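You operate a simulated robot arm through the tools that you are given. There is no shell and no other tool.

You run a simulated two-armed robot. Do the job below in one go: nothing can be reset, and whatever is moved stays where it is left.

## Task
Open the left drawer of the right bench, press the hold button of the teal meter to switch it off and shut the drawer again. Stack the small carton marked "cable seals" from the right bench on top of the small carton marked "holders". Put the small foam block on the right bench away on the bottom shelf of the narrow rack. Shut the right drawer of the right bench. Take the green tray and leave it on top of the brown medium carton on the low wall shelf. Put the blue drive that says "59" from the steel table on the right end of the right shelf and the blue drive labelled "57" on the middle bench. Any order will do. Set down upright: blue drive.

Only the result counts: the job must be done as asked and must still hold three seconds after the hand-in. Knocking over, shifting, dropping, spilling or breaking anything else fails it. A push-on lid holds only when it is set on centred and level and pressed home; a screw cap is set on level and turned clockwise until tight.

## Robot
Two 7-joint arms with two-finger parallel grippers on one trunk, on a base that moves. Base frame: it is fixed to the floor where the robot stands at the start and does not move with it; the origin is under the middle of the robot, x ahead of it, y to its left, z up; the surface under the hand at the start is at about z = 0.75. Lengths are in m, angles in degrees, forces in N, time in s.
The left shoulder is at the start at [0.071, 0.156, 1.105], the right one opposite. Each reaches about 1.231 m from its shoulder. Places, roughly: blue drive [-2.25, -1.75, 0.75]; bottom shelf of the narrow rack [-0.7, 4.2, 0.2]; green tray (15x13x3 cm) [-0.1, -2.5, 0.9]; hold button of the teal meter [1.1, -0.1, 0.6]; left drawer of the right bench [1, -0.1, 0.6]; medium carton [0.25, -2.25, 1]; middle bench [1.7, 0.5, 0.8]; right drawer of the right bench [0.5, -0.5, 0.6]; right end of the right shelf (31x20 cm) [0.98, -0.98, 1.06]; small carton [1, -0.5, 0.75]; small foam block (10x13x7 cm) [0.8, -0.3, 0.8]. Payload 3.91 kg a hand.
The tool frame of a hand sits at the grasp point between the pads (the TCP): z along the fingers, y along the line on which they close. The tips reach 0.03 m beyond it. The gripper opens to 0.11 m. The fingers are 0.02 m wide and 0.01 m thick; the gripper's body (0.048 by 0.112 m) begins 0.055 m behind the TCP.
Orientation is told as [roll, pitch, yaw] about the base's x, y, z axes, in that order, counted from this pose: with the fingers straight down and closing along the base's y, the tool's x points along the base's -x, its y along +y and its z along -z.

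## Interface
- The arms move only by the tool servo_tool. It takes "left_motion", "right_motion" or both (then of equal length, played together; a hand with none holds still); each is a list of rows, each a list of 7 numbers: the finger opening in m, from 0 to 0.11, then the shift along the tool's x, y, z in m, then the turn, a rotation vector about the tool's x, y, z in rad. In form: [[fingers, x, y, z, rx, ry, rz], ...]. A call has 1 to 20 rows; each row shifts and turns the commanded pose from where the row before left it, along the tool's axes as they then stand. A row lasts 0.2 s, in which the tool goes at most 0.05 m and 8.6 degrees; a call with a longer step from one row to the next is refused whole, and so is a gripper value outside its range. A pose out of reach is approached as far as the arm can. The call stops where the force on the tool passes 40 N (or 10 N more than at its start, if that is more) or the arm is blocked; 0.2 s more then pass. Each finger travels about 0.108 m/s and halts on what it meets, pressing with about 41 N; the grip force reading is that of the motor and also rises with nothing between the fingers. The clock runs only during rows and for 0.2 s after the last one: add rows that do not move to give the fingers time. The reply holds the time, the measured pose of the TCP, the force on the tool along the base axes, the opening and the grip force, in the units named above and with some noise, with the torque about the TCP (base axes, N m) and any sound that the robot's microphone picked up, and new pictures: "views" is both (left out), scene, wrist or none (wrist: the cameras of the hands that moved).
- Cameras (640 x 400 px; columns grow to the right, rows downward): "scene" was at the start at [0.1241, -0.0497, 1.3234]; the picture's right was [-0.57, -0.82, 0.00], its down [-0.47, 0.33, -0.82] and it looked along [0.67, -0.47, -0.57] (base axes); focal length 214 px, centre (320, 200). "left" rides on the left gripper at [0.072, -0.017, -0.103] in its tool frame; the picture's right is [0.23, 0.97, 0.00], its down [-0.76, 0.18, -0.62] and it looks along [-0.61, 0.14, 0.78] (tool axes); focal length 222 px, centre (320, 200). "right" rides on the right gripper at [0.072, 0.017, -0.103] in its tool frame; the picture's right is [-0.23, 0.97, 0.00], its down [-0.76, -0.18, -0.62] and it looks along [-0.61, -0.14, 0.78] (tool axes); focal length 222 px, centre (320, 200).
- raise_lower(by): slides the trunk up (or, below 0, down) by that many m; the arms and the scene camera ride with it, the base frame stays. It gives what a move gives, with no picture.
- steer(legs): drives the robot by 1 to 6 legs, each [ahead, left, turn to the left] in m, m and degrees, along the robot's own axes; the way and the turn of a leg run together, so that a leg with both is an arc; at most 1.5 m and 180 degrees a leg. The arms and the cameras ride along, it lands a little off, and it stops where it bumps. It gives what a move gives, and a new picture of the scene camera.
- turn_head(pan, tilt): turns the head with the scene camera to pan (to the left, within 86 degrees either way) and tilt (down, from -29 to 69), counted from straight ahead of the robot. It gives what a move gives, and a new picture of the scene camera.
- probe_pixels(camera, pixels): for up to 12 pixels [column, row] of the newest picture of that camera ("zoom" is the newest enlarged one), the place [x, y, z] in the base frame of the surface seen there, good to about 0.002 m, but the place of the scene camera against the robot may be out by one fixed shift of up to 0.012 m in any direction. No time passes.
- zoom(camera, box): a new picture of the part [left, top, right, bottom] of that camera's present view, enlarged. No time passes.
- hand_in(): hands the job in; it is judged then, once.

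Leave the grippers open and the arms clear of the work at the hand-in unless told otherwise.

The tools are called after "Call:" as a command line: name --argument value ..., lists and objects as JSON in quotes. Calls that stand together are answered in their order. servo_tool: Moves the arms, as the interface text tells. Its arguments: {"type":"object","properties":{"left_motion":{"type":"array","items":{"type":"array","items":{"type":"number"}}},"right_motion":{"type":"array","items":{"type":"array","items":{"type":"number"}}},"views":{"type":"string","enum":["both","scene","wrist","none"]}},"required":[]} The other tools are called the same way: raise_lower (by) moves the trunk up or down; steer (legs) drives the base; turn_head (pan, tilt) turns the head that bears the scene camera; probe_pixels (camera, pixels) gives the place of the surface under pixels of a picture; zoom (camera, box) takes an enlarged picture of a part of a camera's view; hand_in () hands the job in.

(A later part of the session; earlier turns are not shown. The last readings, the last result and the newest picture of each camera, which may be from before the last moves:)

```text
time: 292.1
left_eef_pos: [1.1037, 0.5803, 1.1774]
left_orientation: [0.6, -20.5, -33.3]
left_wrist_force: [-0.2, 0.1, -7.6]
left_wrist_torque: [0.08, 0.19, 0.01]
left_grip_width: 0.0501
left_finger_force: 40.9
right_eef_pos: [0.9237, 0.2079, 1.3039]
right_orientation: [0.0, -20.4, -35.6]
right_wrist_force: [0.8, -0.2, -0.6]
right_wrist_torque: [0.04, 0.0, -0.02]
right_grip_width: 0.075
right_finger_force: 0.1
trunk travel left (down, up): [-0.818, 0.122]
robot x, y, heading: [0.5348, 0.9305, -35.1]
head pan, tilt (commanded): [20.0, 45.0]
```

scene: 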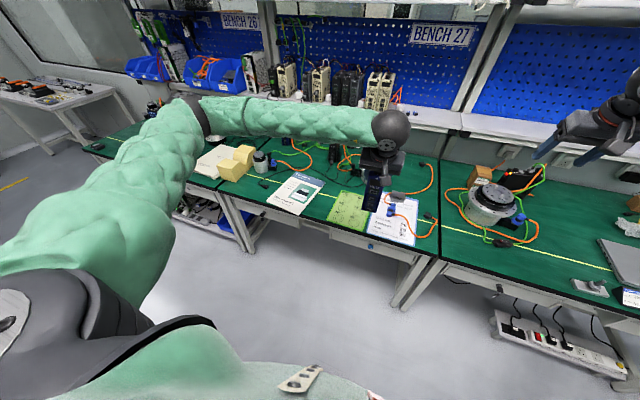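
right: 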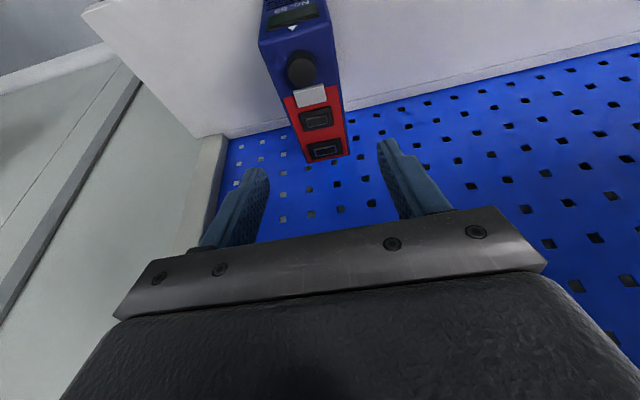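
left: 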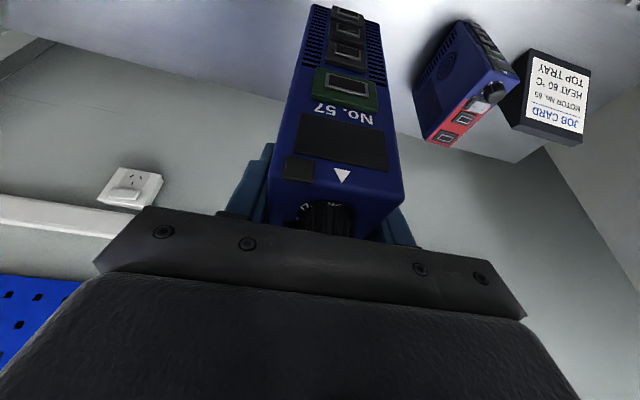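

I look for a free spot on the middle bench (between the two gaps). Zooming in.

Call:
zoom --camera "scene" --box '[190, 120, 470, 290]'

Call:
probe_pixels --camera "scene" --pixels '[[435, 262], [235, 180], [215, 190], [320, 170], [345, 190], [420, 230], [425, 190], [270, 190], [340, 215], [300, 190], [255, 190]]'

```text
2.29 times, centred on (330, 205) of scene
```

zoom: 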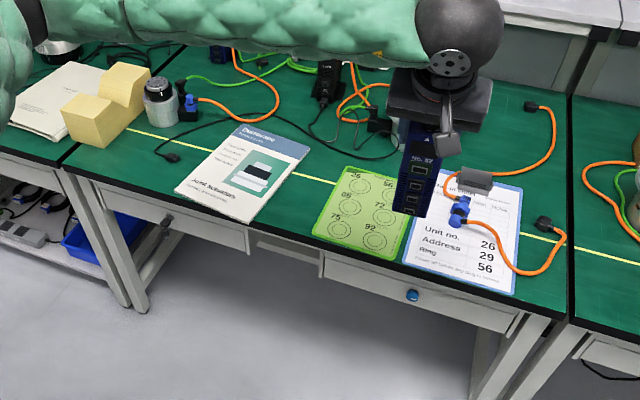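

```text
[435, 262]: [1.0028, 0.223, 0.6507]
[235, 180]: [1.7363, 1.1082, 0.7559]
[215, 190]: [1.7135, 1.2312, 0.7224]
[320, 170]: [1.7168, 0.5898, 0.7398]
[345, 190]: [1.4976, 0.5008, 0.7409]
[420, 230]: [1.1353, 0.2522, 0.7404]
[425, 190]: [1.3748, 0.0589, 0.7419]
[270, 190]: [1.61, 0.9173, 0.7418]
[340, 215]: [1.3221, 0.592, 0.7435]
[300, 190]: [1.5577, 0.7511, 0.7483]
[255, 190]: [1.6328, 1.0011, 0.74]
```

Candidate free strip: between the booklet and the green mat. I probe its borders, and the front-left area by the left gap.

Call:
probe_pixels --camera "scene" --pixels '[[326, 184], [300, 215], [341, 191], [326, 221], [321, 203], [330, 190], [313, 214], [316, 222], [267, 206], [280, 190], [250, 200], [240, 207]]'

Call:
zoom --camera "scene" --box '[200, 160, 360, 260]'

```text
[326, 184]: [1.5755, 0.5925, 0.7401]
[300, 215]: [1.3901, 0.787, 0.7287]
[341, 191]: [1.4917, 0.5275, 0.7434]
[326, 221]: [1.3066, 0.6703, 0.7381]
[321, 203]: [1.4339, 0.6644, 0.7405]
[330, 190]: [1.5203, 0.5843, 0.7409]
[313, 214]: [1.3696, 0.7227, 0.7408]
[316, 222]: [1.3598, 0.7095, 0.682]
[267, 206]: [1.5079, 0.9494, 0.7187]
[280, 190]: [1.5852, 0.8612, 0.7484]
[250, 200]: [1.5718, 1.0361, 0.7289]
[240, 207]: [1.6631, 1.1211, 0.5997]
```

```text
4.00 times, centred on (280, 210) of scene
```

zoom: 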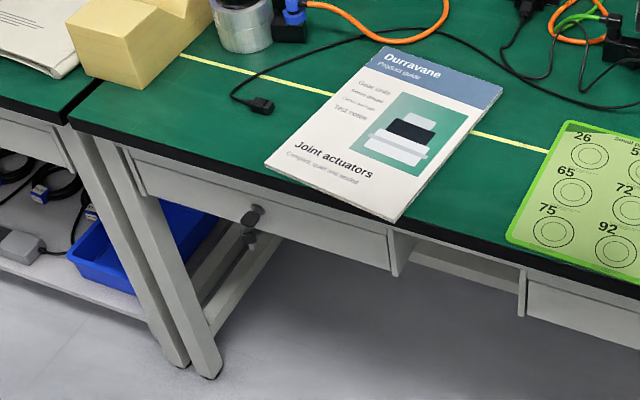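

The strip between booklet (right edge t≈1.43) and mat (left edge t≈1.31) is free; target drive centre n≈-0.82, t≈1.37. I check the left elbow position relative to the shelf objects.

Call:
probe_pixels --camera "scene" --pixels '[[200, 110], [210, 130], [190, 150], [250, 115], [330, 110], [300, 95], [275, 85], [340, 75], [370, 85]]'

```text
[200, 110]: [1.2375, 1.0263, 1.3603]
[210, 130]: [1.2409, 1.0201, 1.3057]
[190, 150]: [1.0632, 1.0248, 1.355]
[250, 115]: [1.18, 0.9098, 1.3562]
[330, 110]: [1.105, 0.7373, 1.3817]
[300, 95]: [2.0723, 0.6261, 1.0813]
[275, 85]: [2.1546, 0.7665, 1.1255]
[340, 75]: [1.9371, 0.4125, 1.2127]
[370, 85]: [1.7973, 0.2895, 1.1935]
```

Elbow is at n≈-0.40, z≈1.33 — clear. I align yaw and move drive 57 above the free strip.

Call:
servo_tool --left_motion '[[0.01, 0, 0, 0, 0.0178, 0, 0.0489], [0.01, -0.0307, 0.0305, 0.01147, 0, 0, 0], [0.01, -0.0307, 0.0305, 0.01147, 0, 0, 0], [0.01, -0.0307, 0.0305, 0.01147, 0, 0, 0], [0.01, -0.0307, 0.0305, 0.01147, 0, 0, 0], [0.01, -0.0307, 0.0305, 0.01147, 0, 0, 0], [0.01, -0.0307, 0.0305, 0.01147, 0, 0, 0], [0.01, -0.0307, 0.0305, 0.01147, 0, 0, 0], [0.01, -0.0307, 0.0305, 0.01147, 0, 0, 0]]' --views "both"

```text
time: 294.1
left_eef_pos: [1.4599, 0.6179, 1.1803]
left_orientation: [0.5, -20.5, -36.4]
left_wrist_force: [0.0, -1.6, -9.4]
left_wrist_torque: [0.1, 0.13, -0.05]
left_grip_width: 0.0498
left_finger_force: 40.8
right_eef_pos: [0.9259, 0.2092, 1.3037]
right_orientation: [0.0, -20.4, -35.6]
right_wrist_force: [0.9, 0.7, 0.0]
right_wrist_torque: [-0.02, 0.01, -0.01]
right_grip_width: 0.0749
right_finger_force: 0.0
trunk travel left (down, up): [-0.818, 0.122]
robot x, y, heading: [0.5369, 0.9319, -35.0]
head pan, tilt (commanded): [20.0, 45.0]
```

scene: 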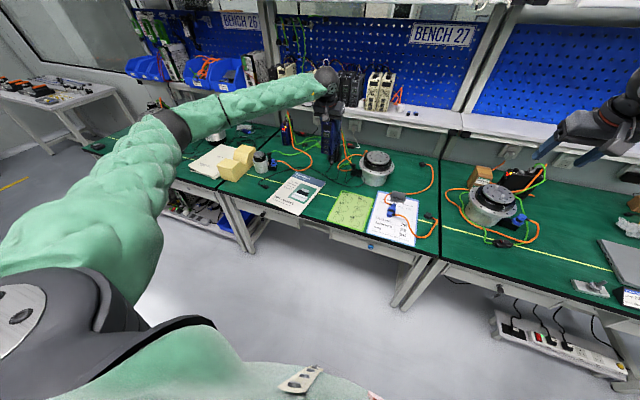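
left: 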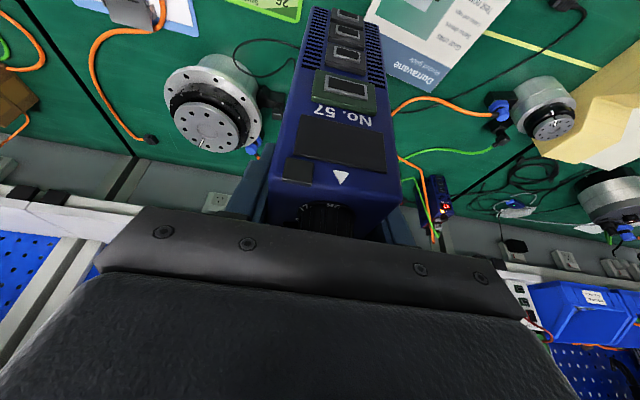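

Now positioned (n=-0.811, t=1.362). I zoom on the strip to be sure it is free of cables.

Call:
zoom --camera "scene" --box '[270, 150, 390, 230]'

Call:
probe_pixels --camera "scene" --pixels '[[323, 196], [328, 188], [332, 183], [318, 205], [338, 190], [322, 180]]'

```text
5.00 times, centred on (330, 190) of scene
```

zoom: 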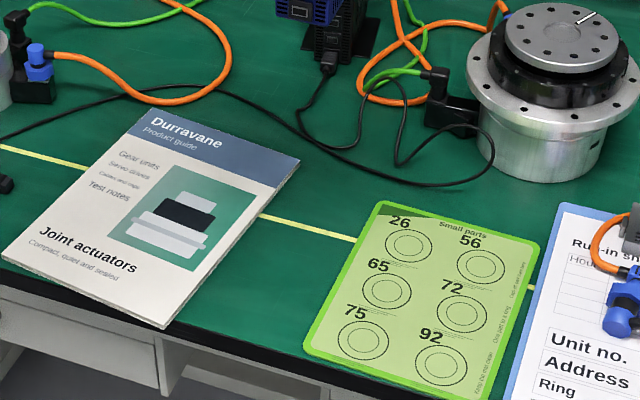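

```text
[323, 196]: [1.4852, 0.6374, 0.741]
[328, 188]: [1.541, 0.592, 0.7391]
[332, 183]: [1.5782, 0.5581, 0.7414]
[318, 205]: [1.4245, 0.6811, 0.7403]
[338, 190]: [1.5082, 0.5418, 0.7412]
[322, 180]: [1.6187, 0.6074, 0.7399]
```

The strip is clear. I shift 1.8 cm left to its centre and descend to 4 cm above the bench.

Call:
servo_tool --left_motion '[[0.01, 0, 0.018, 0, 0, 0, 0], [0.01, 0.01576, 0, 0.04215, 0, 0, 0], [0.01, 0.01576, 0, 0.04215, 0, 0, 0], [0.01, 0.01576, 0, 0.04215, 0, 0, 0], [0.01, 0.01576, 0, 0.04215, 0, 0, 0], [0.01, 0.01576, 0, 0.04215, 0, 0, 0], [0.01, 0.01576, 0, 0.04215, 0, 0, 0]]' --views "both"

```text
time: 295.7
left_eef_pos: [1.4741, 0.6382, 0.9102]
left_orientation: [0.5, -20.6, -36.4]
left_wrist_force: [0.4, 0.1, -8.2]
left_wrist_torque: [0.08, 0.14, 0.05]
left_grip_width: 0.0498
left_finger_force: 41.4
right_eef_pos: [0.9258, 0.2081, 1.3033]
right_orientation: [-0.1, -20.4, -35.6]
right_wrist_force: [-0.2, 0.2, 0.3]
right_wrist_torque: [0.0, 0.04, -0.01]
right_grip_width: 0.0752
right_finger_force: 0.0
trunk travel left (down, up): [-0.818, 0.122]
robot x, y, heading: [0.5332, 0.9323, -35.0]
head pan, tilt (commanded): [20.0, 45.0]
```

scene: 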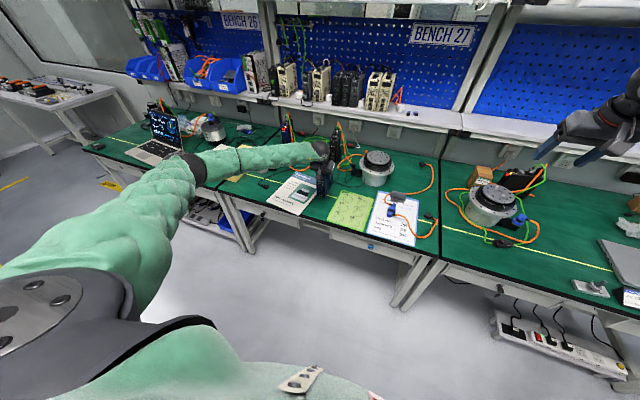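
left: 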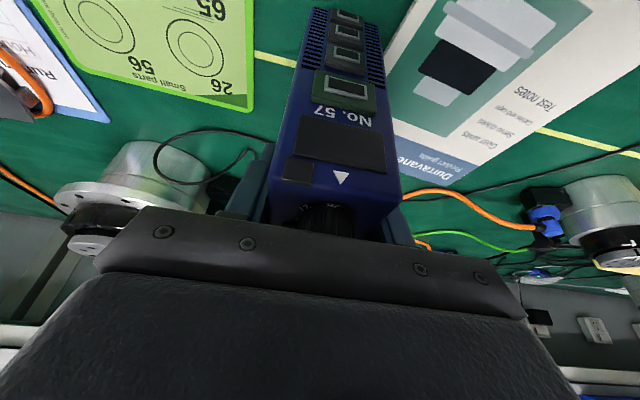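

I check the forearm's height over the yellow block on the left bench before the last descent.

Call:
probe_pixels --camera "scene" --pixels '[[190, 168], [215, 160], [240, 155], [240, 168], [280, 150], [232, 178], [200, 185], [225, 180]]'

Call:
zoom --camera "scene" --box '[160, 120, 340, 240]'

```text
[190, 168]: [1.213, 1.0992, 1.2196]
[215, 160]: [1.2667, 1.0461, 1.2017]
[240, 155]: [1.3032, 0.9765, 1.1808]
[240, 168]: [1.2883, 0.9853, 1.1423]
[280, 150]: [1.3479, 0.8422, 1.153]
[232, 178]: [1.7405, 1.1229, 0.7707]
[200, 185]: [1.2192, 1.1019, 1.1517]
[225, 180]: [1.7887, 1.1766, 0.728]
```

```text
3.33 times, centred on (250, 180) of scene
```

zoom: 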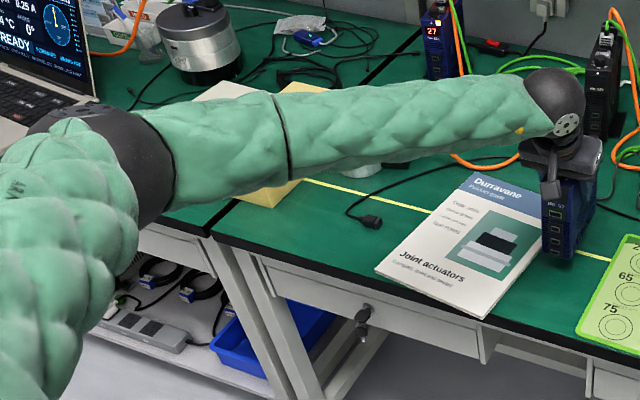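

Forearm is at z≥1.1, fine. Lowering gently.

Call:
servo_tool --left_motion '[[0.01, 0.007, 0, 0.0187, 0, 0, 0], [0.01, 0.0035, 0, 0.0094, 0, 0, 0], [0.01, 0.0014, 0, 0.0037, 0, 0, 0], [0.01, 0, 0, 0, 0, 0, 0]]' --views "none"

```text
time: 296.7
left_eef_pos: [1.4713, 0.6375, 0.8761]
left_orientation: [0.5, -20.5, -36.3]
left_wrist_force: [-0.9, 0.1, -7.8]
left_wrist_torque: [0.09, 0.16, 0.02]
left_grip_width: 0.0499
left_finger_force: 40.9
right_eef_pos: [0.9245, 0.2077, 1.3042]
right_orientation: [0.0, -20.4, -35.7]
right_wrist_force: [0.7, 0.5, -0.1]
right_wrist_torque: [0.03, 0.02, -0.01]
right_grip_width: 0.075
right_finger_force: 0.1
trunk travel left (down, up): [-0.818, 0.122]
robot x, y, heading: [0.5377, 0.9306, -35.0]
head pan, tilt (commanded): [20.0, 45.0]
```

Call:
servo_tool --left_motion '[[0.01, 0.001, 0, 0.0028, 0, 0, 0], [0.01, 0.0007, 0, 0.0019, 0, 0, 0], [0.01, 0, 0, 0, 0, 0, 0]]' --views "none"

```text
time: 297.5
left_eef_pos: [1.4712, 0.6392, 0.8712]
left_orientation: [0.5, -20.6, -36.3]
left_wrist_force: [-0.3, 0.7, -8.3]
left_wrist_torque: [0.14, 0.19, 0.02]
left_grip_width: 0.05
left_finger_force: 40.9
right_eef_pos: [0.9255, 0.208, 1.3044]
right_orientation: [0.0, -20.4, -35.6]
right_wrist_force: [-0.4, 1.2, 0.5]
right_wrist_torque: [0.0, 0.01, -0.02]
right_grip_width: 0.0749
right_finger_force: 0.0
trunk travel left (down, up): [-0.818, 0.122]
robot x, y, heading: [0.5393, 0.9273, -35.1]
head pan, tilt (commanded): [20.0, 45.0]
```

Call:
servo_tool --left_motion '[[0.01, 0.0007, 0, 0.0019, 0, 0, 0], [0.01, 0.0005, 0, 0.0014, 0, 0, 0], [0.01, 0, 0, 0, 0, 0, 0]]' --views "none"

```text
time: 298.3
left_eef_pos: [1.4716, 0.638, 0.8729]
left_orientation: [0.6, -20.9, -36.4]
left_wrist_force: [0.1, 1.3, 11.0]
left_wrist_torque: [0.54, 1.05, -0.13]
left_grip_width: 0.0498
left_finger_force: 41.2
right_eef_pos: [0.9244, 0.2091, 1.3058]
right_orientation: [0.1, -20.5, -35.5]
right_wrist_force: [0.2, 0.2, -0.1]
right_wrist_torque: [-0.03, 0.0, 0.0]
right_grip_width: 0.0751
right_finger_force: 0.1
trunk travel left (down, up): [-0.818, 0.122]
robot x, y, heading: [0.5349, 0.9321, -35.1]
head pan, tilt (commanded): [20.0, 45.0]
```

Contact (supported fully). I open the fingers and lift straight up.

Call:
servo_tool --left_motion '[[0.056, 0, 0, 0, 0, 0, 0], [0.075, 0, 0, 0, 0, 0, 0], [0.075, 0, 0, 0, 0, 0, 0], [0.075, -0.0035, 0, -0.0094, 0, 0, 0], [0.075, -0.007, 0, -0.0187, 0, 0, 0], [0.075, -0.0157, 0, -0.0422, 0, 0, 0], [0.075, -0.0157, 0, -0.0422, 0, 0, 0], [0.075, -0.0157, 0, -0.0422, 0, 0, 0], [0.075, -0.0157, 0, -0.0422, 0, 0, 0]]' --views "both"

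```text
time: 300.3
left_eef_pos: [1.4668, 0.6372, 1.0792]
left_orientation: [0.6, -20.6, -36.4]
left_wrist_force: [-0.2, 0.2, 0.2]
left_wrist_torque: [-0.02, -0.01, 0.01]
left_grip_width: 0.0749
left_finger_force: 0.1
right_eef_pos: [0.9237, 0.208, 1.3036]
right_orientation: [0.1, -20.5, -35.6]
right_wrist_force: [-0.3, 1.0, 0.6]
right_wrist_torque: [0.0, 0.0, 0.0]
right_grip_width: 0.075
right_finger_force: 0.0
trunk travel left (down, up): [-0.818, 0.122]
robot x, y, heading: [0.5375, 0.9302, -35.0]
head pan, tilt (commanded): [20.0, 45.0]
```

scene: 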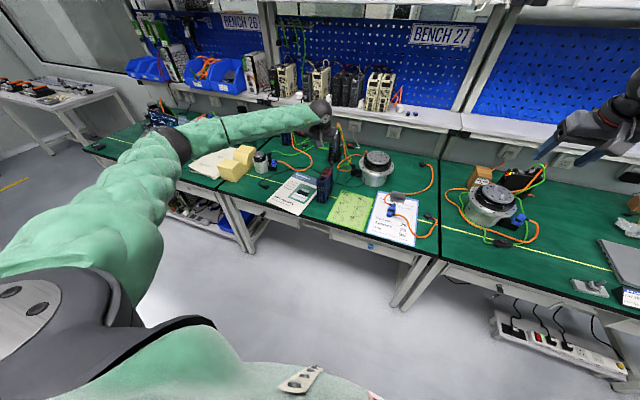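
left: 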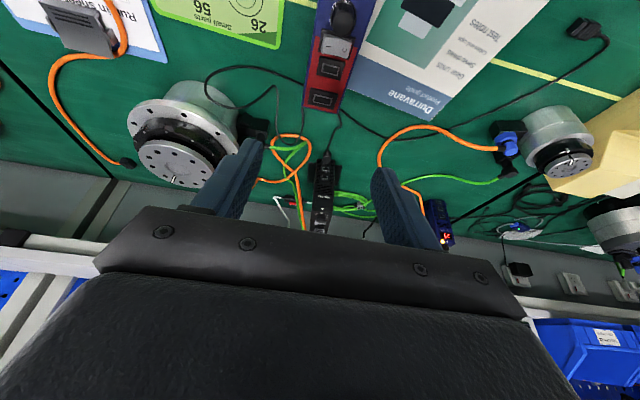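

I verify drive 57 with a zoom.

Call:
zoom --camera "scene" --box '[270, 150, 390, 230]'

```text
5.00 times, centred on (330, 190) of scene
```

zoom: 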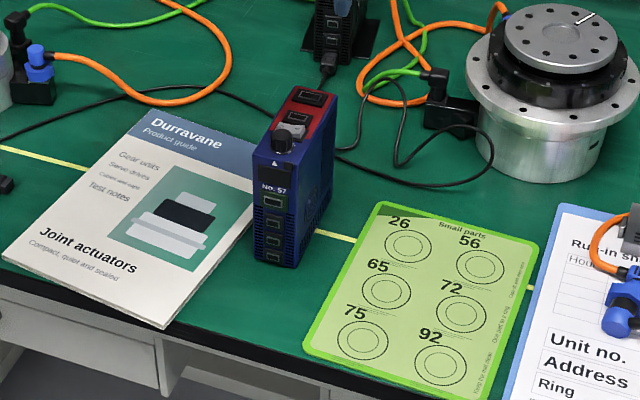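

Drive 57 stands upright in the free strip. Now the green tray: I retract the left hand, back away from the bench and drive along the aisle toward the low wall shelf.

Call:
servo_tool --left_motion '[[0.075, 0.0375, 0, -0.025, 0, 0, 0], [0.075, 0.0375, 0, -0.025, 0, 0, 0], [0.075, 0.0375, 0, -0.025, 0, 0, 0], [0.075, 0.0375, 0, -0.025, 0, 0, 0], [0.075, 0.0375, 0, -0.025, 0, 0, 0], [0.075, 0.0375, 0, -0.025, 0, 0, 0], [0.075, 0.0375, 0, -0.025, 0, 0, 0], [0.075, 0.0375, 0, -0.025, 0, 0, 0]]' --views "none"

Call:
steer --legs '[[-0.8, 0, 0], [0, -1.4, 0], [0, -1.3, 0]]'

Call:
turn_head --pan 0 --tilt 30

```text
time: 302.1
left_eef_pos: [1.1839, 0.8454, 1.1633]
left_orientation: [0.5, -20.8, -36.4]
left_wrist_force: [0.2, -0.2, -0.7]
left_wrist_torque: [-0.02, -0.01, 0.0]
left_grip_width: 0.0751
left_finger_force: 0.2
right_eef_pos: [0.9207, 0.2096, 1.3047]
right_orientation: [0.1, -20.6, -35.7]
right_wrist_force: [-0.1, -0.2, -0.8]
right_wrist_torque: [0.03, 0.01, -0.01]
right_grip_width: 0.0748
right_finger_force: 0.1
trunk travel left (down, up): [-0.818, 0.122]
robot x, y, heading: [0.5368, 0.9291, -35.3]
head pan, tilt (commanded): [20.0, 45.0]
```

```text
time: 319.1
left_eef_pos: [-1.004, -0.8871, 1.1626]
left_orientation: [0.5, -20.7, -34.3]
left_wrist_force: [0.9, 0.9, -0.7]
left_wrist_torque: [-0.02, 0.0, 0.01]
left_grip_width: 0.0748
left_finger_force: 0.0
right_eef_pos: [-1.2423, -1.532, 1.3043]
right_orientation: [-0.1, -20.5, -33.6]
right_wrist_force: [0.4, -0.5, 0.5]
right_wrist_torque: [0.02, -0.03, 0.02]
right_grip_width: 0.0749
right_finger_force: 0.1
trunk travel left (down, up): [-0.818, 0.122]
robot x, y, heading: [-1.655, -0.8256, -33.0]
head pan, tilt (commanded): [20.0, 45.0]
```

scene: 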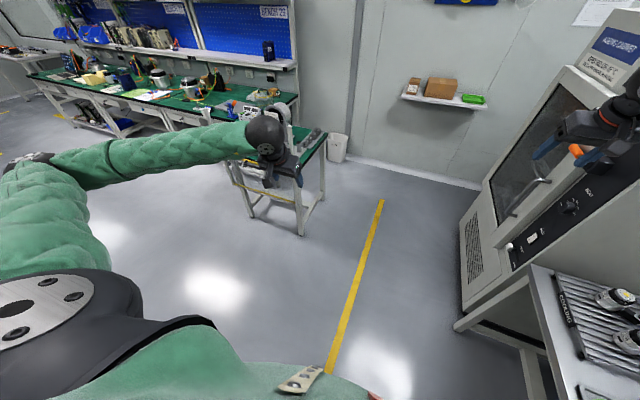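

```text
time: 319.9
left_eef_pos: [-1.004, -0.8883, 1.1623]
left_orientation: [0.5, -20.5, -34.4]
left_wrist_force: [0.6, 0.5, 0.2]
left_wrist_torque: [0.0, -0.03, 0.01]
left_grip_width: 0.0749
left_finger_force: 0.1
right_eef_pos: [-1.2414, -1.532, 1.3051]
right_orientation: [0.0, -20.5, -33.6]
right_wrist_force: [0.4, 0.2, -0.5]
right_wrist_torque: [0.0, 0.0, 0.0]
right_grip_width: 0.0746
right_finger_force: 0.1
trunk travel left (down, up): [-0.818, 0.122]
robot x, y, heading: [-1.6539, -0.8231, -33.1]
head pan, tilt (commanded): [0.0, 30.0]
```

scene: 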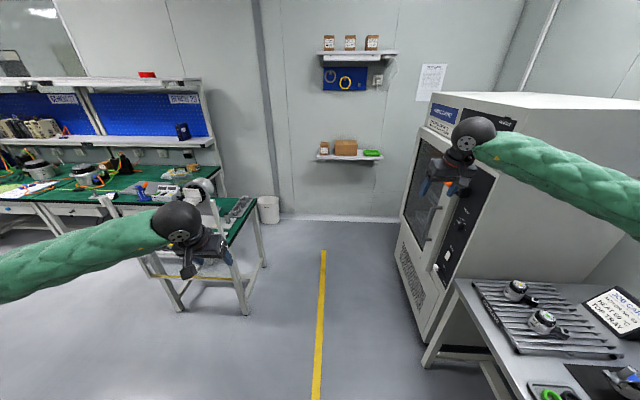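

I see the low wall shelf straight ahead with the medium carton (345,148) and green tray (371,153). I probe the gap borders and the shelf objects.

Call:
probe_pixels --camera "scene" --pixels '[[243, 312], [265, 262], [400, 250], [420, 340], [345, 160], [345, 148], [371, 153], [322, 155], [380, 158], [268, 210], [245, 205], [215, 185]]'

Call:
zoom --camera "scene" --box '[300, 120, 400, 180]'

```text
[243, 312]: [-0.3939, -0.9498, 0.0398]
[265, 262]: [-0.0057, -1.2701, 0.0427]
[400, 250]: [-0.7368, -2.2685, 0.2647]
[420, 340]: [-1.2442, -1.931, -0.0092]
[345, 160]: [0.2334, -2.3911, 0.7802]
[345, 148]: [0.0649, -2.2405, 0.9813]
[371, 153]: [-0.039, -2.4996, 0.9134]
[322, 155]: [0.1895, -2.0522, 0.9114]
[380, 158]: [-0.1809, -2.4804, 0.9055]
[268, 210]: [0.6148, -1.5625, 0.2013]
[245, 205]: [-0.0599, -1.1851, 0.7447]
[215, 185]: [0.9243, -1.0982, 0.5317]
```

```text
6.40 times, centred on (350, 150) of scene
```

zoom: 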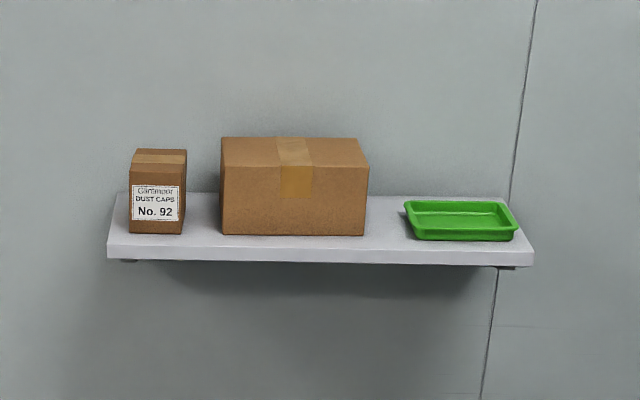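

The corridor is between rig (t≥-1.03) and oven (t≤-2.265). I probe the things above the low shelf (tapes, upper shelf).

Call:
probe_pixels --camera "scene" --pixels '[[329, 77], [347, 83], [357, 56], [320, 55], [395, 54], [375, 80], [345, 92], [428, 80]]'

Call:
probe_pixels --camera "zoom" --pixels '[[225, 142], [355, 142], [225, 232], [362, 232], [405, 205], [510, 205], [415, 238], [512, 238], [230, 165], [365, 165], [120, 250], [530, 255]]'

```text
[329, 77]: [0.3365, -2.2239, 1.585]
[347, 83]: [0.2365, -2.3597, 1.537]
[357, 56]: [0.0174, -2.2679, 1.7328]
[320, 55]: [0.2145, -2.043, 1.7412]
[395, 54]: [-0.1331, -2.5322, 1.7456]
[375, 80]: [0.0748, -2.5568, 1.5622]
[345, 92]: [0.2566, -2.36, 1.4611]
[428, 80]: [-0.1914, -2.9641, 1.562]
```

```text
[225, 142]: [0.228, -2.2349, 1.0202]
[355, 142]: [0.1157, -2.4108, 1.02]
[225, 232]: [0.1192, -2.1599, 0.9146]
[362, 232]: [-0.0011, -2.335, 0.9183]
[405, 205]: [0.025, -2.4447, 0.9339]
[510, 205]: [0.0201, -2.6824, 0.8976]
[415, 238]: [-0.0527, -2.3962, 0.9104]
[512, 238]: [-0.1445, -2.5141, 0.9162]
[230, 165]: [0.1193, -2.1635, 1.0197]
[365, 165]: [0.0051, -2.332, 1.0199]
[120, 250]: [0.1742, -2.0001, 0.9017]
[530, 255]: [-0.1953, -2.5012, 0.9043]
```

Measured: carton t -1.668…-1.88, n -1.377…-1.514, top z≈1.029; tray t -1.955…-2.12, n -1.37…-1.50. I square up the heading and extend the right arm forward so the elbow stays in.

Call:
steer --legs '[[0, 0, -3.2]]'

Call:
servo_tool --right_motion '[[0.05, -0.04, 0.02, 0.0149, 0, 0, 0], [0.05, -0.04, 0.02, 0.0149, 0, 0, 0], [0.05, -0.04, 0.02, 0.0149, 0, 0, 0], [0.05, -0.04, 0.02, 0.0149, 0, 0, 0], [0.05, -0.02, 0.01, 0.03, 0, 0, 0], [0.05, 0, 0, 0, 0, 0, 0]]' --views "scene"

Call:
turn_head --pan -40 --tilt 30

```text
time: 320.8
left_eef_pos: [-1.0081, -0.9232, 1.1614]
left_orientation: [0.5, -20.6, -37.5]
left_wrist_force: [0.4, -0.5, 0.3]
left_wrist_torque: [-0.01, 0.0, 0.01]
left_grip_width: 0.0753
left_finger_force: 0.1
right_eef_pos: [-1.2808, -1.5528, 1.3047]
right_orientation: [0.1, -20.4, -36.9]
right_wrist_force: [0.1, -0.6, -0.4]
right_wrist_torque: [-0.01, 0.03, 0.0]
right_grip_width: 0.075
right_finger_force: 0.1
trunk travel left (down, up): [-0.818, 0.122]
robot x, y, heading: [-1.6587, -0.8246, -36.1]
head pan, tilt (commanded): [0.0, 30.0]
```

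scene: 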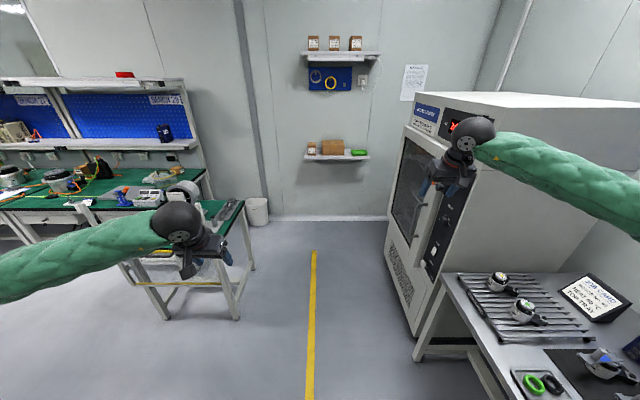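

```text
time: 322.1
left_eef_pos: [-1.0098, -0.9238, 1.1614]
left_orientation: [0.5, -20.6, -37.5]
left_wrist_force: [-1.1, 0.6, 0.5]
left_wrist_torque: [0.01, -0.03, 0.0]
left_grip_width: 0.0751
left_finger_force: 0.0
right_eef_pos: [-1.0696, -1.5992, 1.2833]
right_orientation: [0.1, -20.5, -36.8]
right_wrist_force: [-0.4, 0.0, 1.1]
right_wrist_torque: [0.01, -0.02, -0.02]
right_grip_width: 0.0499
right_finger_force: 0.0
trunk travel left (down, up): [-0.818, 0.122]
robot x, y, heading: [-1.6546, -0.8207, -36.3]
head pan, tilt (commanded): [0.0, 30.0]
```

scene: 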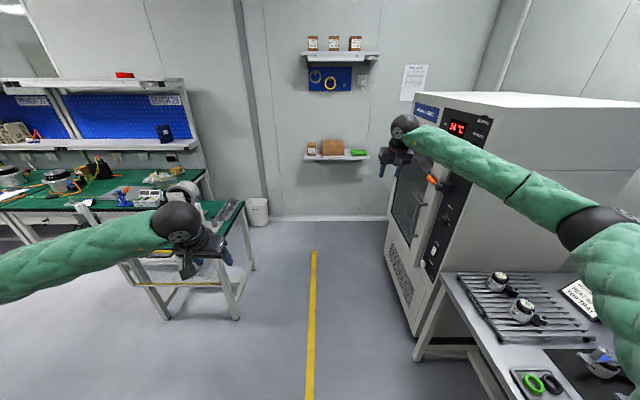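

```text
time: 323.2
left_eef_pos: [-1.0086, -0.9239, 1.162]
left_orientation: [0.4, -20.6, -37.6]
left_wrist_force: [0.2, -0.4, 0.2]
left_wrist_torque: [0.03, -0.02, 0.03]
left_grip_width: 0.0748
left_finger_force: 0.0
right_eef_pos: [-1.0686, -1.599, 1.2838]
right_orientation: [0.0, -20.5, -36.8]
right_wrist_force: [0.6, 1.0, -0.1]
right_wrist_torque: [-0.01, -0.01, 0.0]
right_grip_width: 0.05
right_finger_force: 0.1
trunk travel left (down, up): [-0.818, 0.122]
robot x, y, heading: [-1.6552, -0.8233, -36.5]
head pan, tilt (commanded): [-40.0, 30.0]
```

scene: 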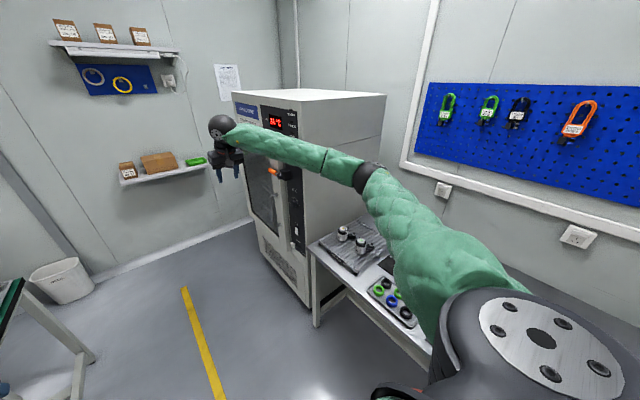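

I probe the right elbow and the oven's door lever.

Call:
probe_pixels --camera "scene" --pixels '[[370, 175], [360, 190], [385, 190], [330, 160], [275, 168], [290, 172], [300, 130], [240, 110], [255, 140], [400, 230]]'

```text
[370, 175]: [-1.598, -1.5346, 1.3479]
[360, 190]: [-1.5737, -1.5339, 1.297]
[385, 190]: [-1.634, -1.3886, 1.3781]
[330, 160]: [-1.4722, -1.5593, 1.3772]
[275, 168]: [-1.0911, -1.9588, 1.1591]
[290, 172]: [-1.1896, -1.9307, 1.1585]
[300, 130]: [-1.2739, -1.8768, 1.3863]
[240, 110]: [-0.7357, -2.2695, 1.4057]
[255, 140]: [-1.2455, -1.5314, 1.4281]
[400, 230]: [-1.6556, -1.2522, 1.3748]
```

The elbow would pass too close to the oven. I shift 0.15 m left while driving the first 0.6 m forward.

Call:
steer --legs '[[0.15, 0.15, 0], [0.5, 0, 0.2]]'

Call:
probe_pixels --camera "scene" --pixels '[[370, 175], [360, 190], [330, 160], [400, 230], [350, 185]]'

```text
time: 327.4
left_eef_pos: [-0.4012, -1.1873, 1.1613]
left_orientation: [0.4, -20.6, -38.0]
left_wrist_force: [-0.1, -0.5, -0.8]
left_wrist_torque: [-0.03, 0.03, -0.01]
left_grip_width: 0.0749
left_finger_force: 0.0
right_eef_pos: [-0.469, -1.861, 1.2827]
right_orientation: [0.0, -20.4, -37.3]
right_wrist_force: [-0.4, -0.3, 0.5]
right_wrist_torque: [-0.01, 0.01, -0.01]
right_grip_width: 0.0499
right_finger_force: 0.0
trunk travel left (down, up): [-0.818, 0.122]
robot x, y, heading: [-1.0485, -1.0827, -37.0]
head pan, tilt (commanded): [-40.0, 30.0]
```

scene: 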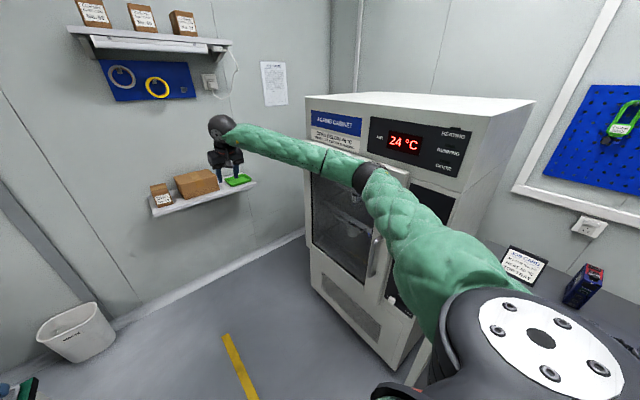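

```text
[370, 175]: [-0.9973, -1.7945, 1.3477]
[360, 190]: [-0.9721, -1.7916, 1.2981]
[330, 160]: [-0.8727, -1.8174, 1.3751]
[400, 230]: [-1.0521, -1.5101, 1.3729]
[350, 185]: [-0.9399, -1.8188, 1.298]
```

Clear of the oven. I check the left side (rig) before continuing.

Call:
turn_head --pan 55 --tilt 40

Call:
probe_pixels --camera "scene" --pixels '[[320, 200], [260, 250], [400, 250], [350, 300], [200, 200], [450, 180], [300, 150], [420, 320]]'

```text
time: 329.1
left_eef_pos: [-0.4014, -1.1877, 1.1618]
left_orientation: [0.5, -20.7, -38.0]
left_wrist_force: [0.0, 0.2, -0.5]
left_wrist_torque: [-0.01, 0.0, 0.02]
left_grip_width: 0.075
left_finger_force: 0.0
right_eef_pos: [-0.468, -1.8618, 1.2827]
right_orientation: [0.0, -20.4, -37.4]
right_wrist_force: [-0.1, -0.3, -0.6]
right_wrist_torque: [0.02, -0.01, -0.01]
right_grip_width: 0.0503
right_finger_force: 0.0
trunk travel left (down, up): [-0.818, 0.122]
robot x, y, heading: [-1.0461, -1.0786, -36.6]
head pan, tilt (commanded): [55.0, 40.0]
```

scene: 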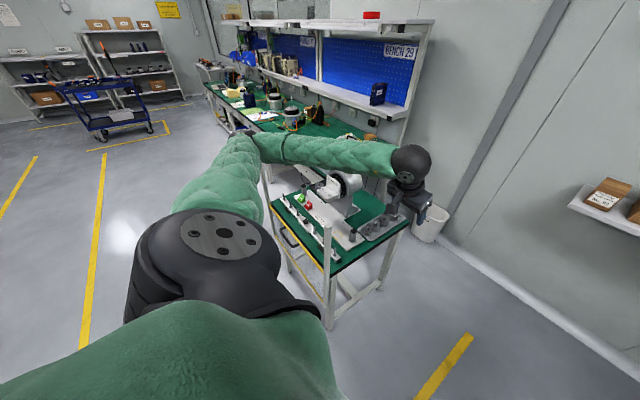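

```text
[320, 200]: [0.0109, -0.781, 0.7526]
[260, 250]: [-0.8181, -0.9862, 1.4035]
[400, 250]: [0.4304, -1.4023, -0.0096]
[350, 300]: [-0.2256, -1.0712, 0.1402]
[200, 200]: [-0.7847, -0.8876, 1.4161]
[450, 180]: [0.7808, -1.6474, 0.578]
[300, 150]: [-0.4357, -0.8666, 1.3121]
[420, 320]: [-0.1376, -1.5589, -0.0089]
```

The left forearm is at z≈1.3, above the rig's parts. I drive 0.5 m further in.

Call:
steer --legs '[[0.5, 0, 0.2]]'

Call:
turn_head --pan -25 --tilt 40

```text
time: 332.0
left_eef_pos: [-0.005, -1.4916, 1.1614]
left_orientation: [0.6, -20.6, -38.5]
left_wrist_force: [0.2, -0.5, 0.5]
left_wrist_torque: [0.04, -0.03, 0.02]
left_grip_width: 0.075
left_finger_force: 0.0
right_eef_pos: [-0.0763, -2.167, 1.2834]
right_orientation: [0.0, -20.4, -37.8]
right_wrist_force: [-0.1, 0.6, 0.7]
right_wrist_torque: [0.01, 0.0, 0.0]
right_grip_width: 0.0502
right_finger_force: 0.1
trunk travel left (down, up): [-0.818, 0.122]
robot x, y, heading: [-0.6517, -1.3828, -37.6]
head pan, tilt (commanded): [55.0, 40.0]
```

scene: 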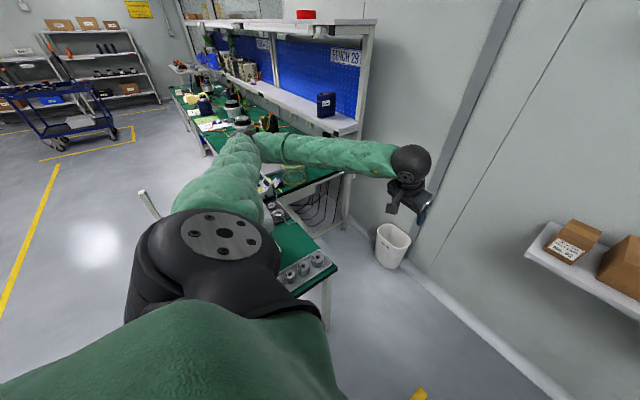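

```text
time: 333.6
left_eef_pos: [-0.0062, -1.4922, 1.1632]
left_orientation: [0.6, -20.6, -38.5]
left_wrist_force: [-0.1, 0.4, -0.1]
left_wrist_torque: [-0.02, 0.01, 0.01]
left_grip_width: 0.0753
left_finger_force: 0.0
right_eef_pos: [-0.0773, -2.1652, 1.2825]
right_orientation: [0.1, -20.5, -37.9]
right_wrist_force: [-0.2, 0.2, -0.3]
right_wrist_torque: [0.01, -0.03, -0.01]
right_grip_width: 0.0502
right_finger_force: 0.0
trunk travel left (down, up): [-0.818, 0.122]
robot x, y, heading: [-0.651, -1.38, -37.3]
head pan, tilt (commanded): [-25.0, 40.0]
```

scene: 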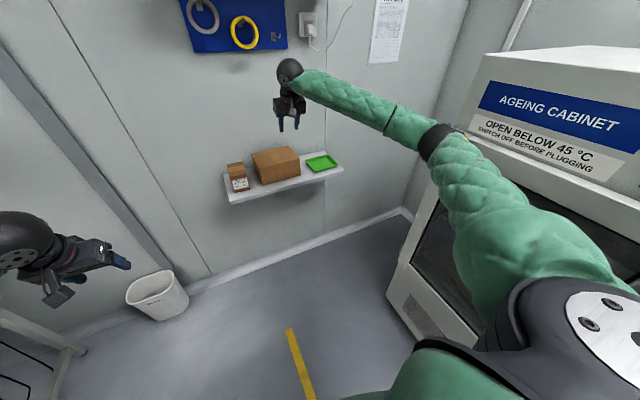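

The low shelf is now within reach. I look with the right wrist camera.

Call:
zoom --camera "right" --box '[0, 0, 640, 400]'

Call:
zoom --camera "scene" --box '[210, 130, 360, 220]'

```text
1.00 times, centred on (320, 200) of right (not enlarged: the box is as wide or as high as the picture)
```

zoom: 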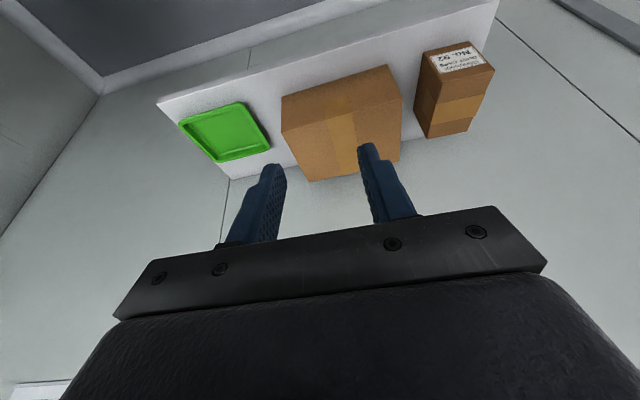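

```text
4.27 times, centred on (285, 175) of scene
```

zoom: 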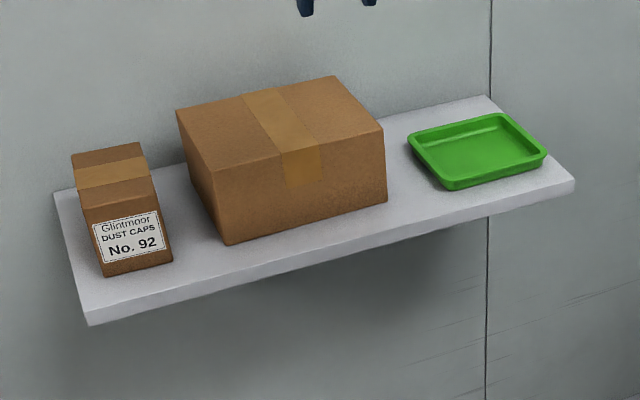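

I zoom on tray and carton with the wrist camera and probe.

Call:
zoom --camera "right" --box '[160, 60, 420, 200]'

```text
2.46 times, centred on (290, 130) of right
```

zoom: 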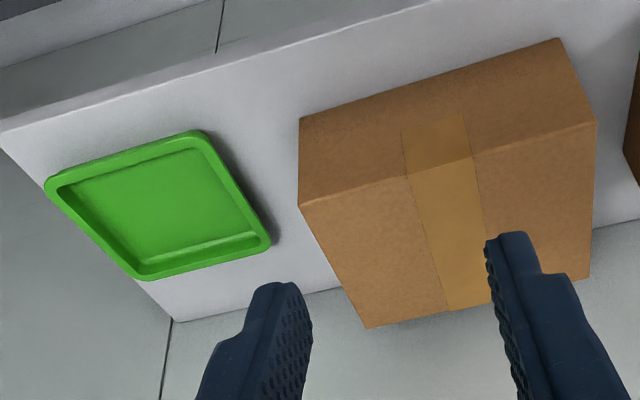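

Call:
probe_pixels --camera "zoom" --pixels '[[50, 185], [196, 136], [266, 240], [147, 275], [234, 187], [225, 190], [215, 195], [150, 205], [304, 205], [593, 127], [586, 274], [368, 324]]'

Call:
probe_pixels --camera "zoom" --pixels '[[237, 190], [240, 185], [255, 190], [270, 200], [230, 185], [120, 160], [205, 257], [95, 230], [280, 150], [170, 310]]'

```text
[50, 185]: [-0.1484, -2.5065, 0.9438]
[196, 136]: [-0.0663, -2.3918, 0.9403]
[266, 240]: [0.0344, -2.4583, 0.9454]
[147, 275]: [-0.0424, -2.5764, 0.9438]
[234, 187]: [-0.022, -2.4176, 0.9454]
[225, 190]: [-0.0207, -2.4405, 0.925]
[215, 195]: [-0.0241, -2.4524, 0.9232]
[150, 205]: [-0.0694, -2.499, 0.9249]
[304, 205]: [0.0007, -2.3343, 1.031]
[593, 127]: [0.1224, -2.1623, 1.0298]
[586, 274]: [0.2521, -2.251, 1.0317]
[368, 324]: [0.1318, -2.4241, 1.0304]
```

```text
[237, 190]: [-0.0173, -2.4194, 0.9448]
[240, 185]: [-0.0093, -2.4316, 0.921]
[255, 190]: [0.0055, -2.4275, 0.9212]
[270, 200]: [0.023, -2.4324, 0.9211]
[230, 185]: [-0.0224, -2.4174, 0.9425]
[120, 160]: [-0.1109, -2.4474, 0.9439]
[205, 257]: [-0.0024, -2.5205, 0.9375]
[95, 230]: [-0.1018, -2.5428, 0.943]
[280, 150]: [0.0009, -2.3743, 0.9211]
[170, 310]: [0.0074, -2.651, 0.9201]
```

Tray rim: t -1.964…-2.105, n -1.363…-1.487, rim z=0.944; carton top centre n≈-1.46, t≈-1.7725, z=1.031. I drive 0.17 m closer.

Call:
steer --legs '[[0.17, 0, 1.0]]'

Call:
servo_tool --right_motion '[[0.05, 0, 0, 0, 0, 0, 0]]' --views "wrist"

```text
time: 335.0
left_eef_pos: [0.1325, -1.5784, 1.1621]
left_orientation: [0.5, -20.6, -37.1]
left_wrist_force: [0.0, 0.7, -0.2]
left_wrist_torque: [0.04, -0.01, -0.02]
left_grip_width: 0.075
left_finger_force: 0.1
right_eef_pos: [0.0776, -2.2528, 1.2825]
right_orientation: [0.0, -20.5, -36.4]
right_wrist_force: [0.1, 0.0, -1.4]
right_wrist_torque: [0.04, 0.0, -0.01]
right_grip_width: 0.0499
right_finger_force: 0.2
trunk travel left (down, up): [-0.818, 0.122]
robot x, y, heading: [-0.5123, -1.4842, -35.8]
head pan, tilt (commanded): [-25.0, 40.0]
```

scene: 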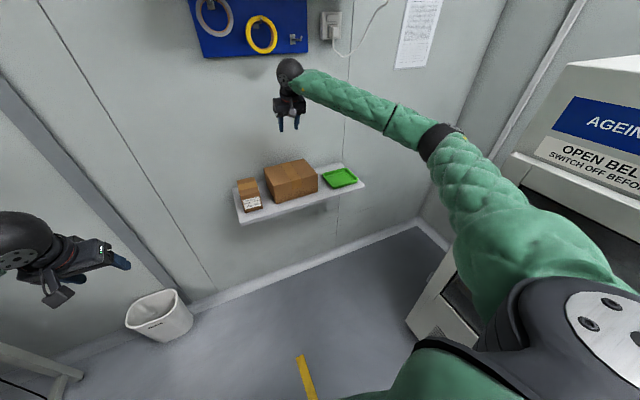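

```text
time: 335.4
left_eef_pos: [0.1314, -1.5763, 1.1629]
left_orientation: [0.6, -20.7, -37.2]
left_wrist_force: [0.6, -0.2, 0.0]
left_wrist_torque: [0.04, 0.0, 0.0]
left_grip_width: 0.0752
left_finger_force: 0.0
right_eef_pos: [0.076, -2.2534, 1.2835]
right_orientation: [0.1, -20.6, -36.4]
right_wrist_force: [-0.5, -1.6, 0.7]
right_wrist_torque: [0.0, -0.02, -0.01]
right_grip_width: 0.0499
right_finger_force: 0.1
trunk travel left (down, up): [-0.818, 0.122]
robot x, y, heading: [-0.5118, -1.4831, -36.0]
head pan, tilt (commanded): [-25.0, 40.0]
```

right: 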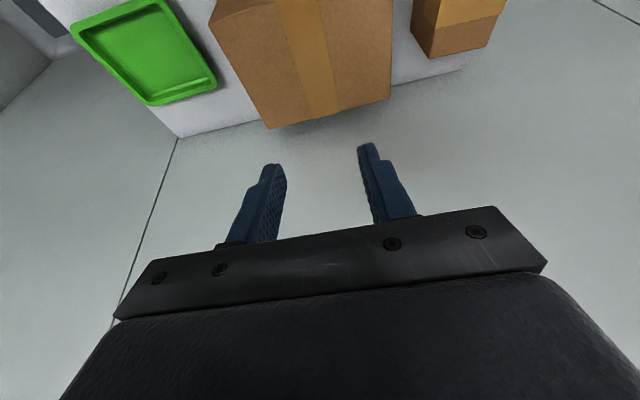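

I probe the elbow position relative to the oven before moving right.

Call:
probe_pixels --camera "scene" --pixels '[[437, 135], [430, 150], [455, 145], [480, 200], [390, 115], [515, 155], [420, 290], [455, 230]]'

```text
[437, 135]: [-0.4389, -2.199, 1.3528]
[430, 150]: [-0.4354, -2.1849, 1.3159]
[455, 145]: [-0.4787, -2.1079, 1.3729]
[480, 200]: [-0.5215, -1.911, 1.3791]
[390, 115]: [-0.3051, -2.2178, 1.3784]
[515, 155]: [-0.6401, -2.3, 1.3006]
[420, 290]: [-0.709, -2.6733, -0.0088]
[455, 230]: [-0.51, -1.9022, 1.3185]
```

Elbow is at n≈-0.95, t≈-2.03, clear of the oven corner (n≈-0.85, t≈-2.24). I move right 0.2 m above the tray's near-carton rim and check.

Call:
servo_tool --right_motion '[[0.05, -0.0063, -0.045, 0.0023, 0, 0, 0], [0.05, -0.0063, -0.045, 0.0023, 0, 0, 0], [0.05, -0.0063, -0.045, 0.0023, 0, 0, 0], [0.05, -0.0063, -0.045, 0.0023, 0, 0, 0], [0.05, 0, -0.02, 0, 0, 0, 0], [0.05, 0.0158, 0, 0.0422, 0, 0, 0], [0.05, 0.0158, 0, 0.0422, 0, 0, 0], [0.05, 0.0158, 0, 0.0422, 0, 0, 0]]' --views "both"

```text
time: 337.2
left_eef_pos: [0.1348, -1.5792, 1.1612]
left_orientation: [0.5, -20.5, -37.1]
left_wrist_force: [0.8, 0.5, -0.5]
left_wrist_torque: [0.0, 0.02, -0.01]
left_grip_width: 0.0751
left_finger_force: 0.1
right_eef_pos: [-0.0219, -2.4289, 1.1486]
right_orientation: [0.1, -20.5, -36.4]
right_wrist_force: [-0.7, -0.4, -0.5]
right_wrist_torque: [0.03, 0.0, 0.02]
right_grip_width: 0.05
right_finger_force: 0.1
trunk travel left (down, up): [-0.818, 0.122]
robot x, y, heading: [-0.5141, -1.4813, -36.0]
head pan, tilt (commanded): [-25.0, 40.0]
```

scene: 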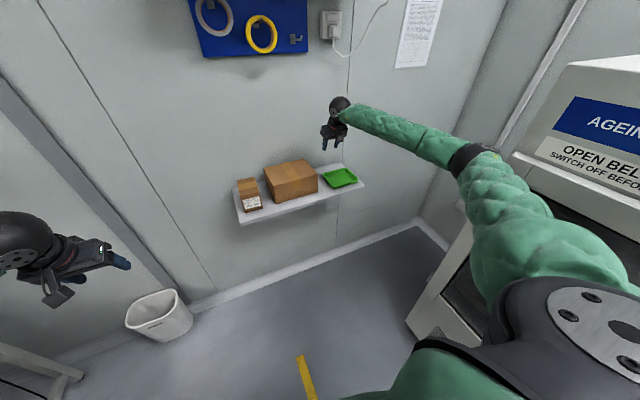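
right: 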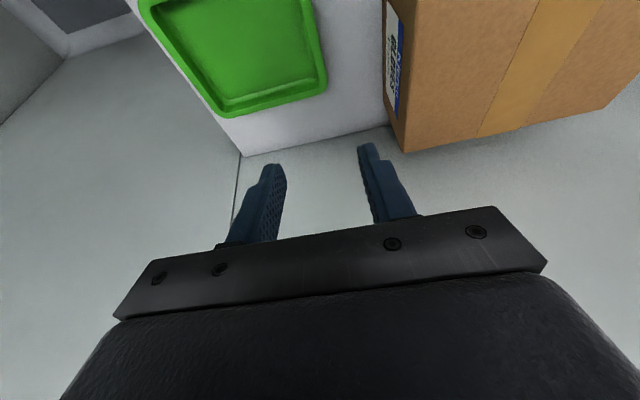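

Right over the rim line (t=-1.971). I probe the rim once more.

Call:
probe_pixels --camera "right" --pixels '[[320, 50], [324, 70], [315, 20], [312, 50], [300, 50], [326, 85], [330, 40], [262, 105], [317, 60]]'

Call:
zoom --camera "right" --box '[230, 0, 420, 160]'

```text
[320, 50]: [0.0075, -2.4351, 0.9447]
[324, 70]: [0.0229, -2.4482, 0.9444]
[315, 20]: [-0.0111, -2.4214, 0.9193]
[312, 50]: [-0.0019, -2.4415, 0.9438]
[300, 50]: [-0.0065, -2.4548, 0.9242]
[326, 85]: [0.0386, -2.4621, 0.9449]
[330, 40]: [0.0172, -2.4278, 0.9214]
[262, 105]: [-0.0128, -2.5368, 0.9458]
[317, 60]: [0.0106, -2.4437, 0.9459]
```

```text
2.50 times, centred on (325, 80) of right
```

zoom: 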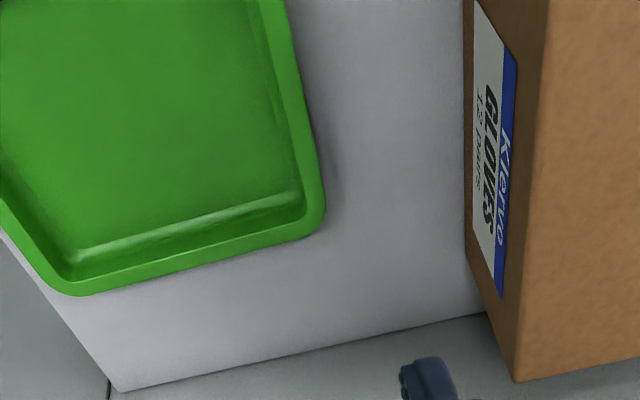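

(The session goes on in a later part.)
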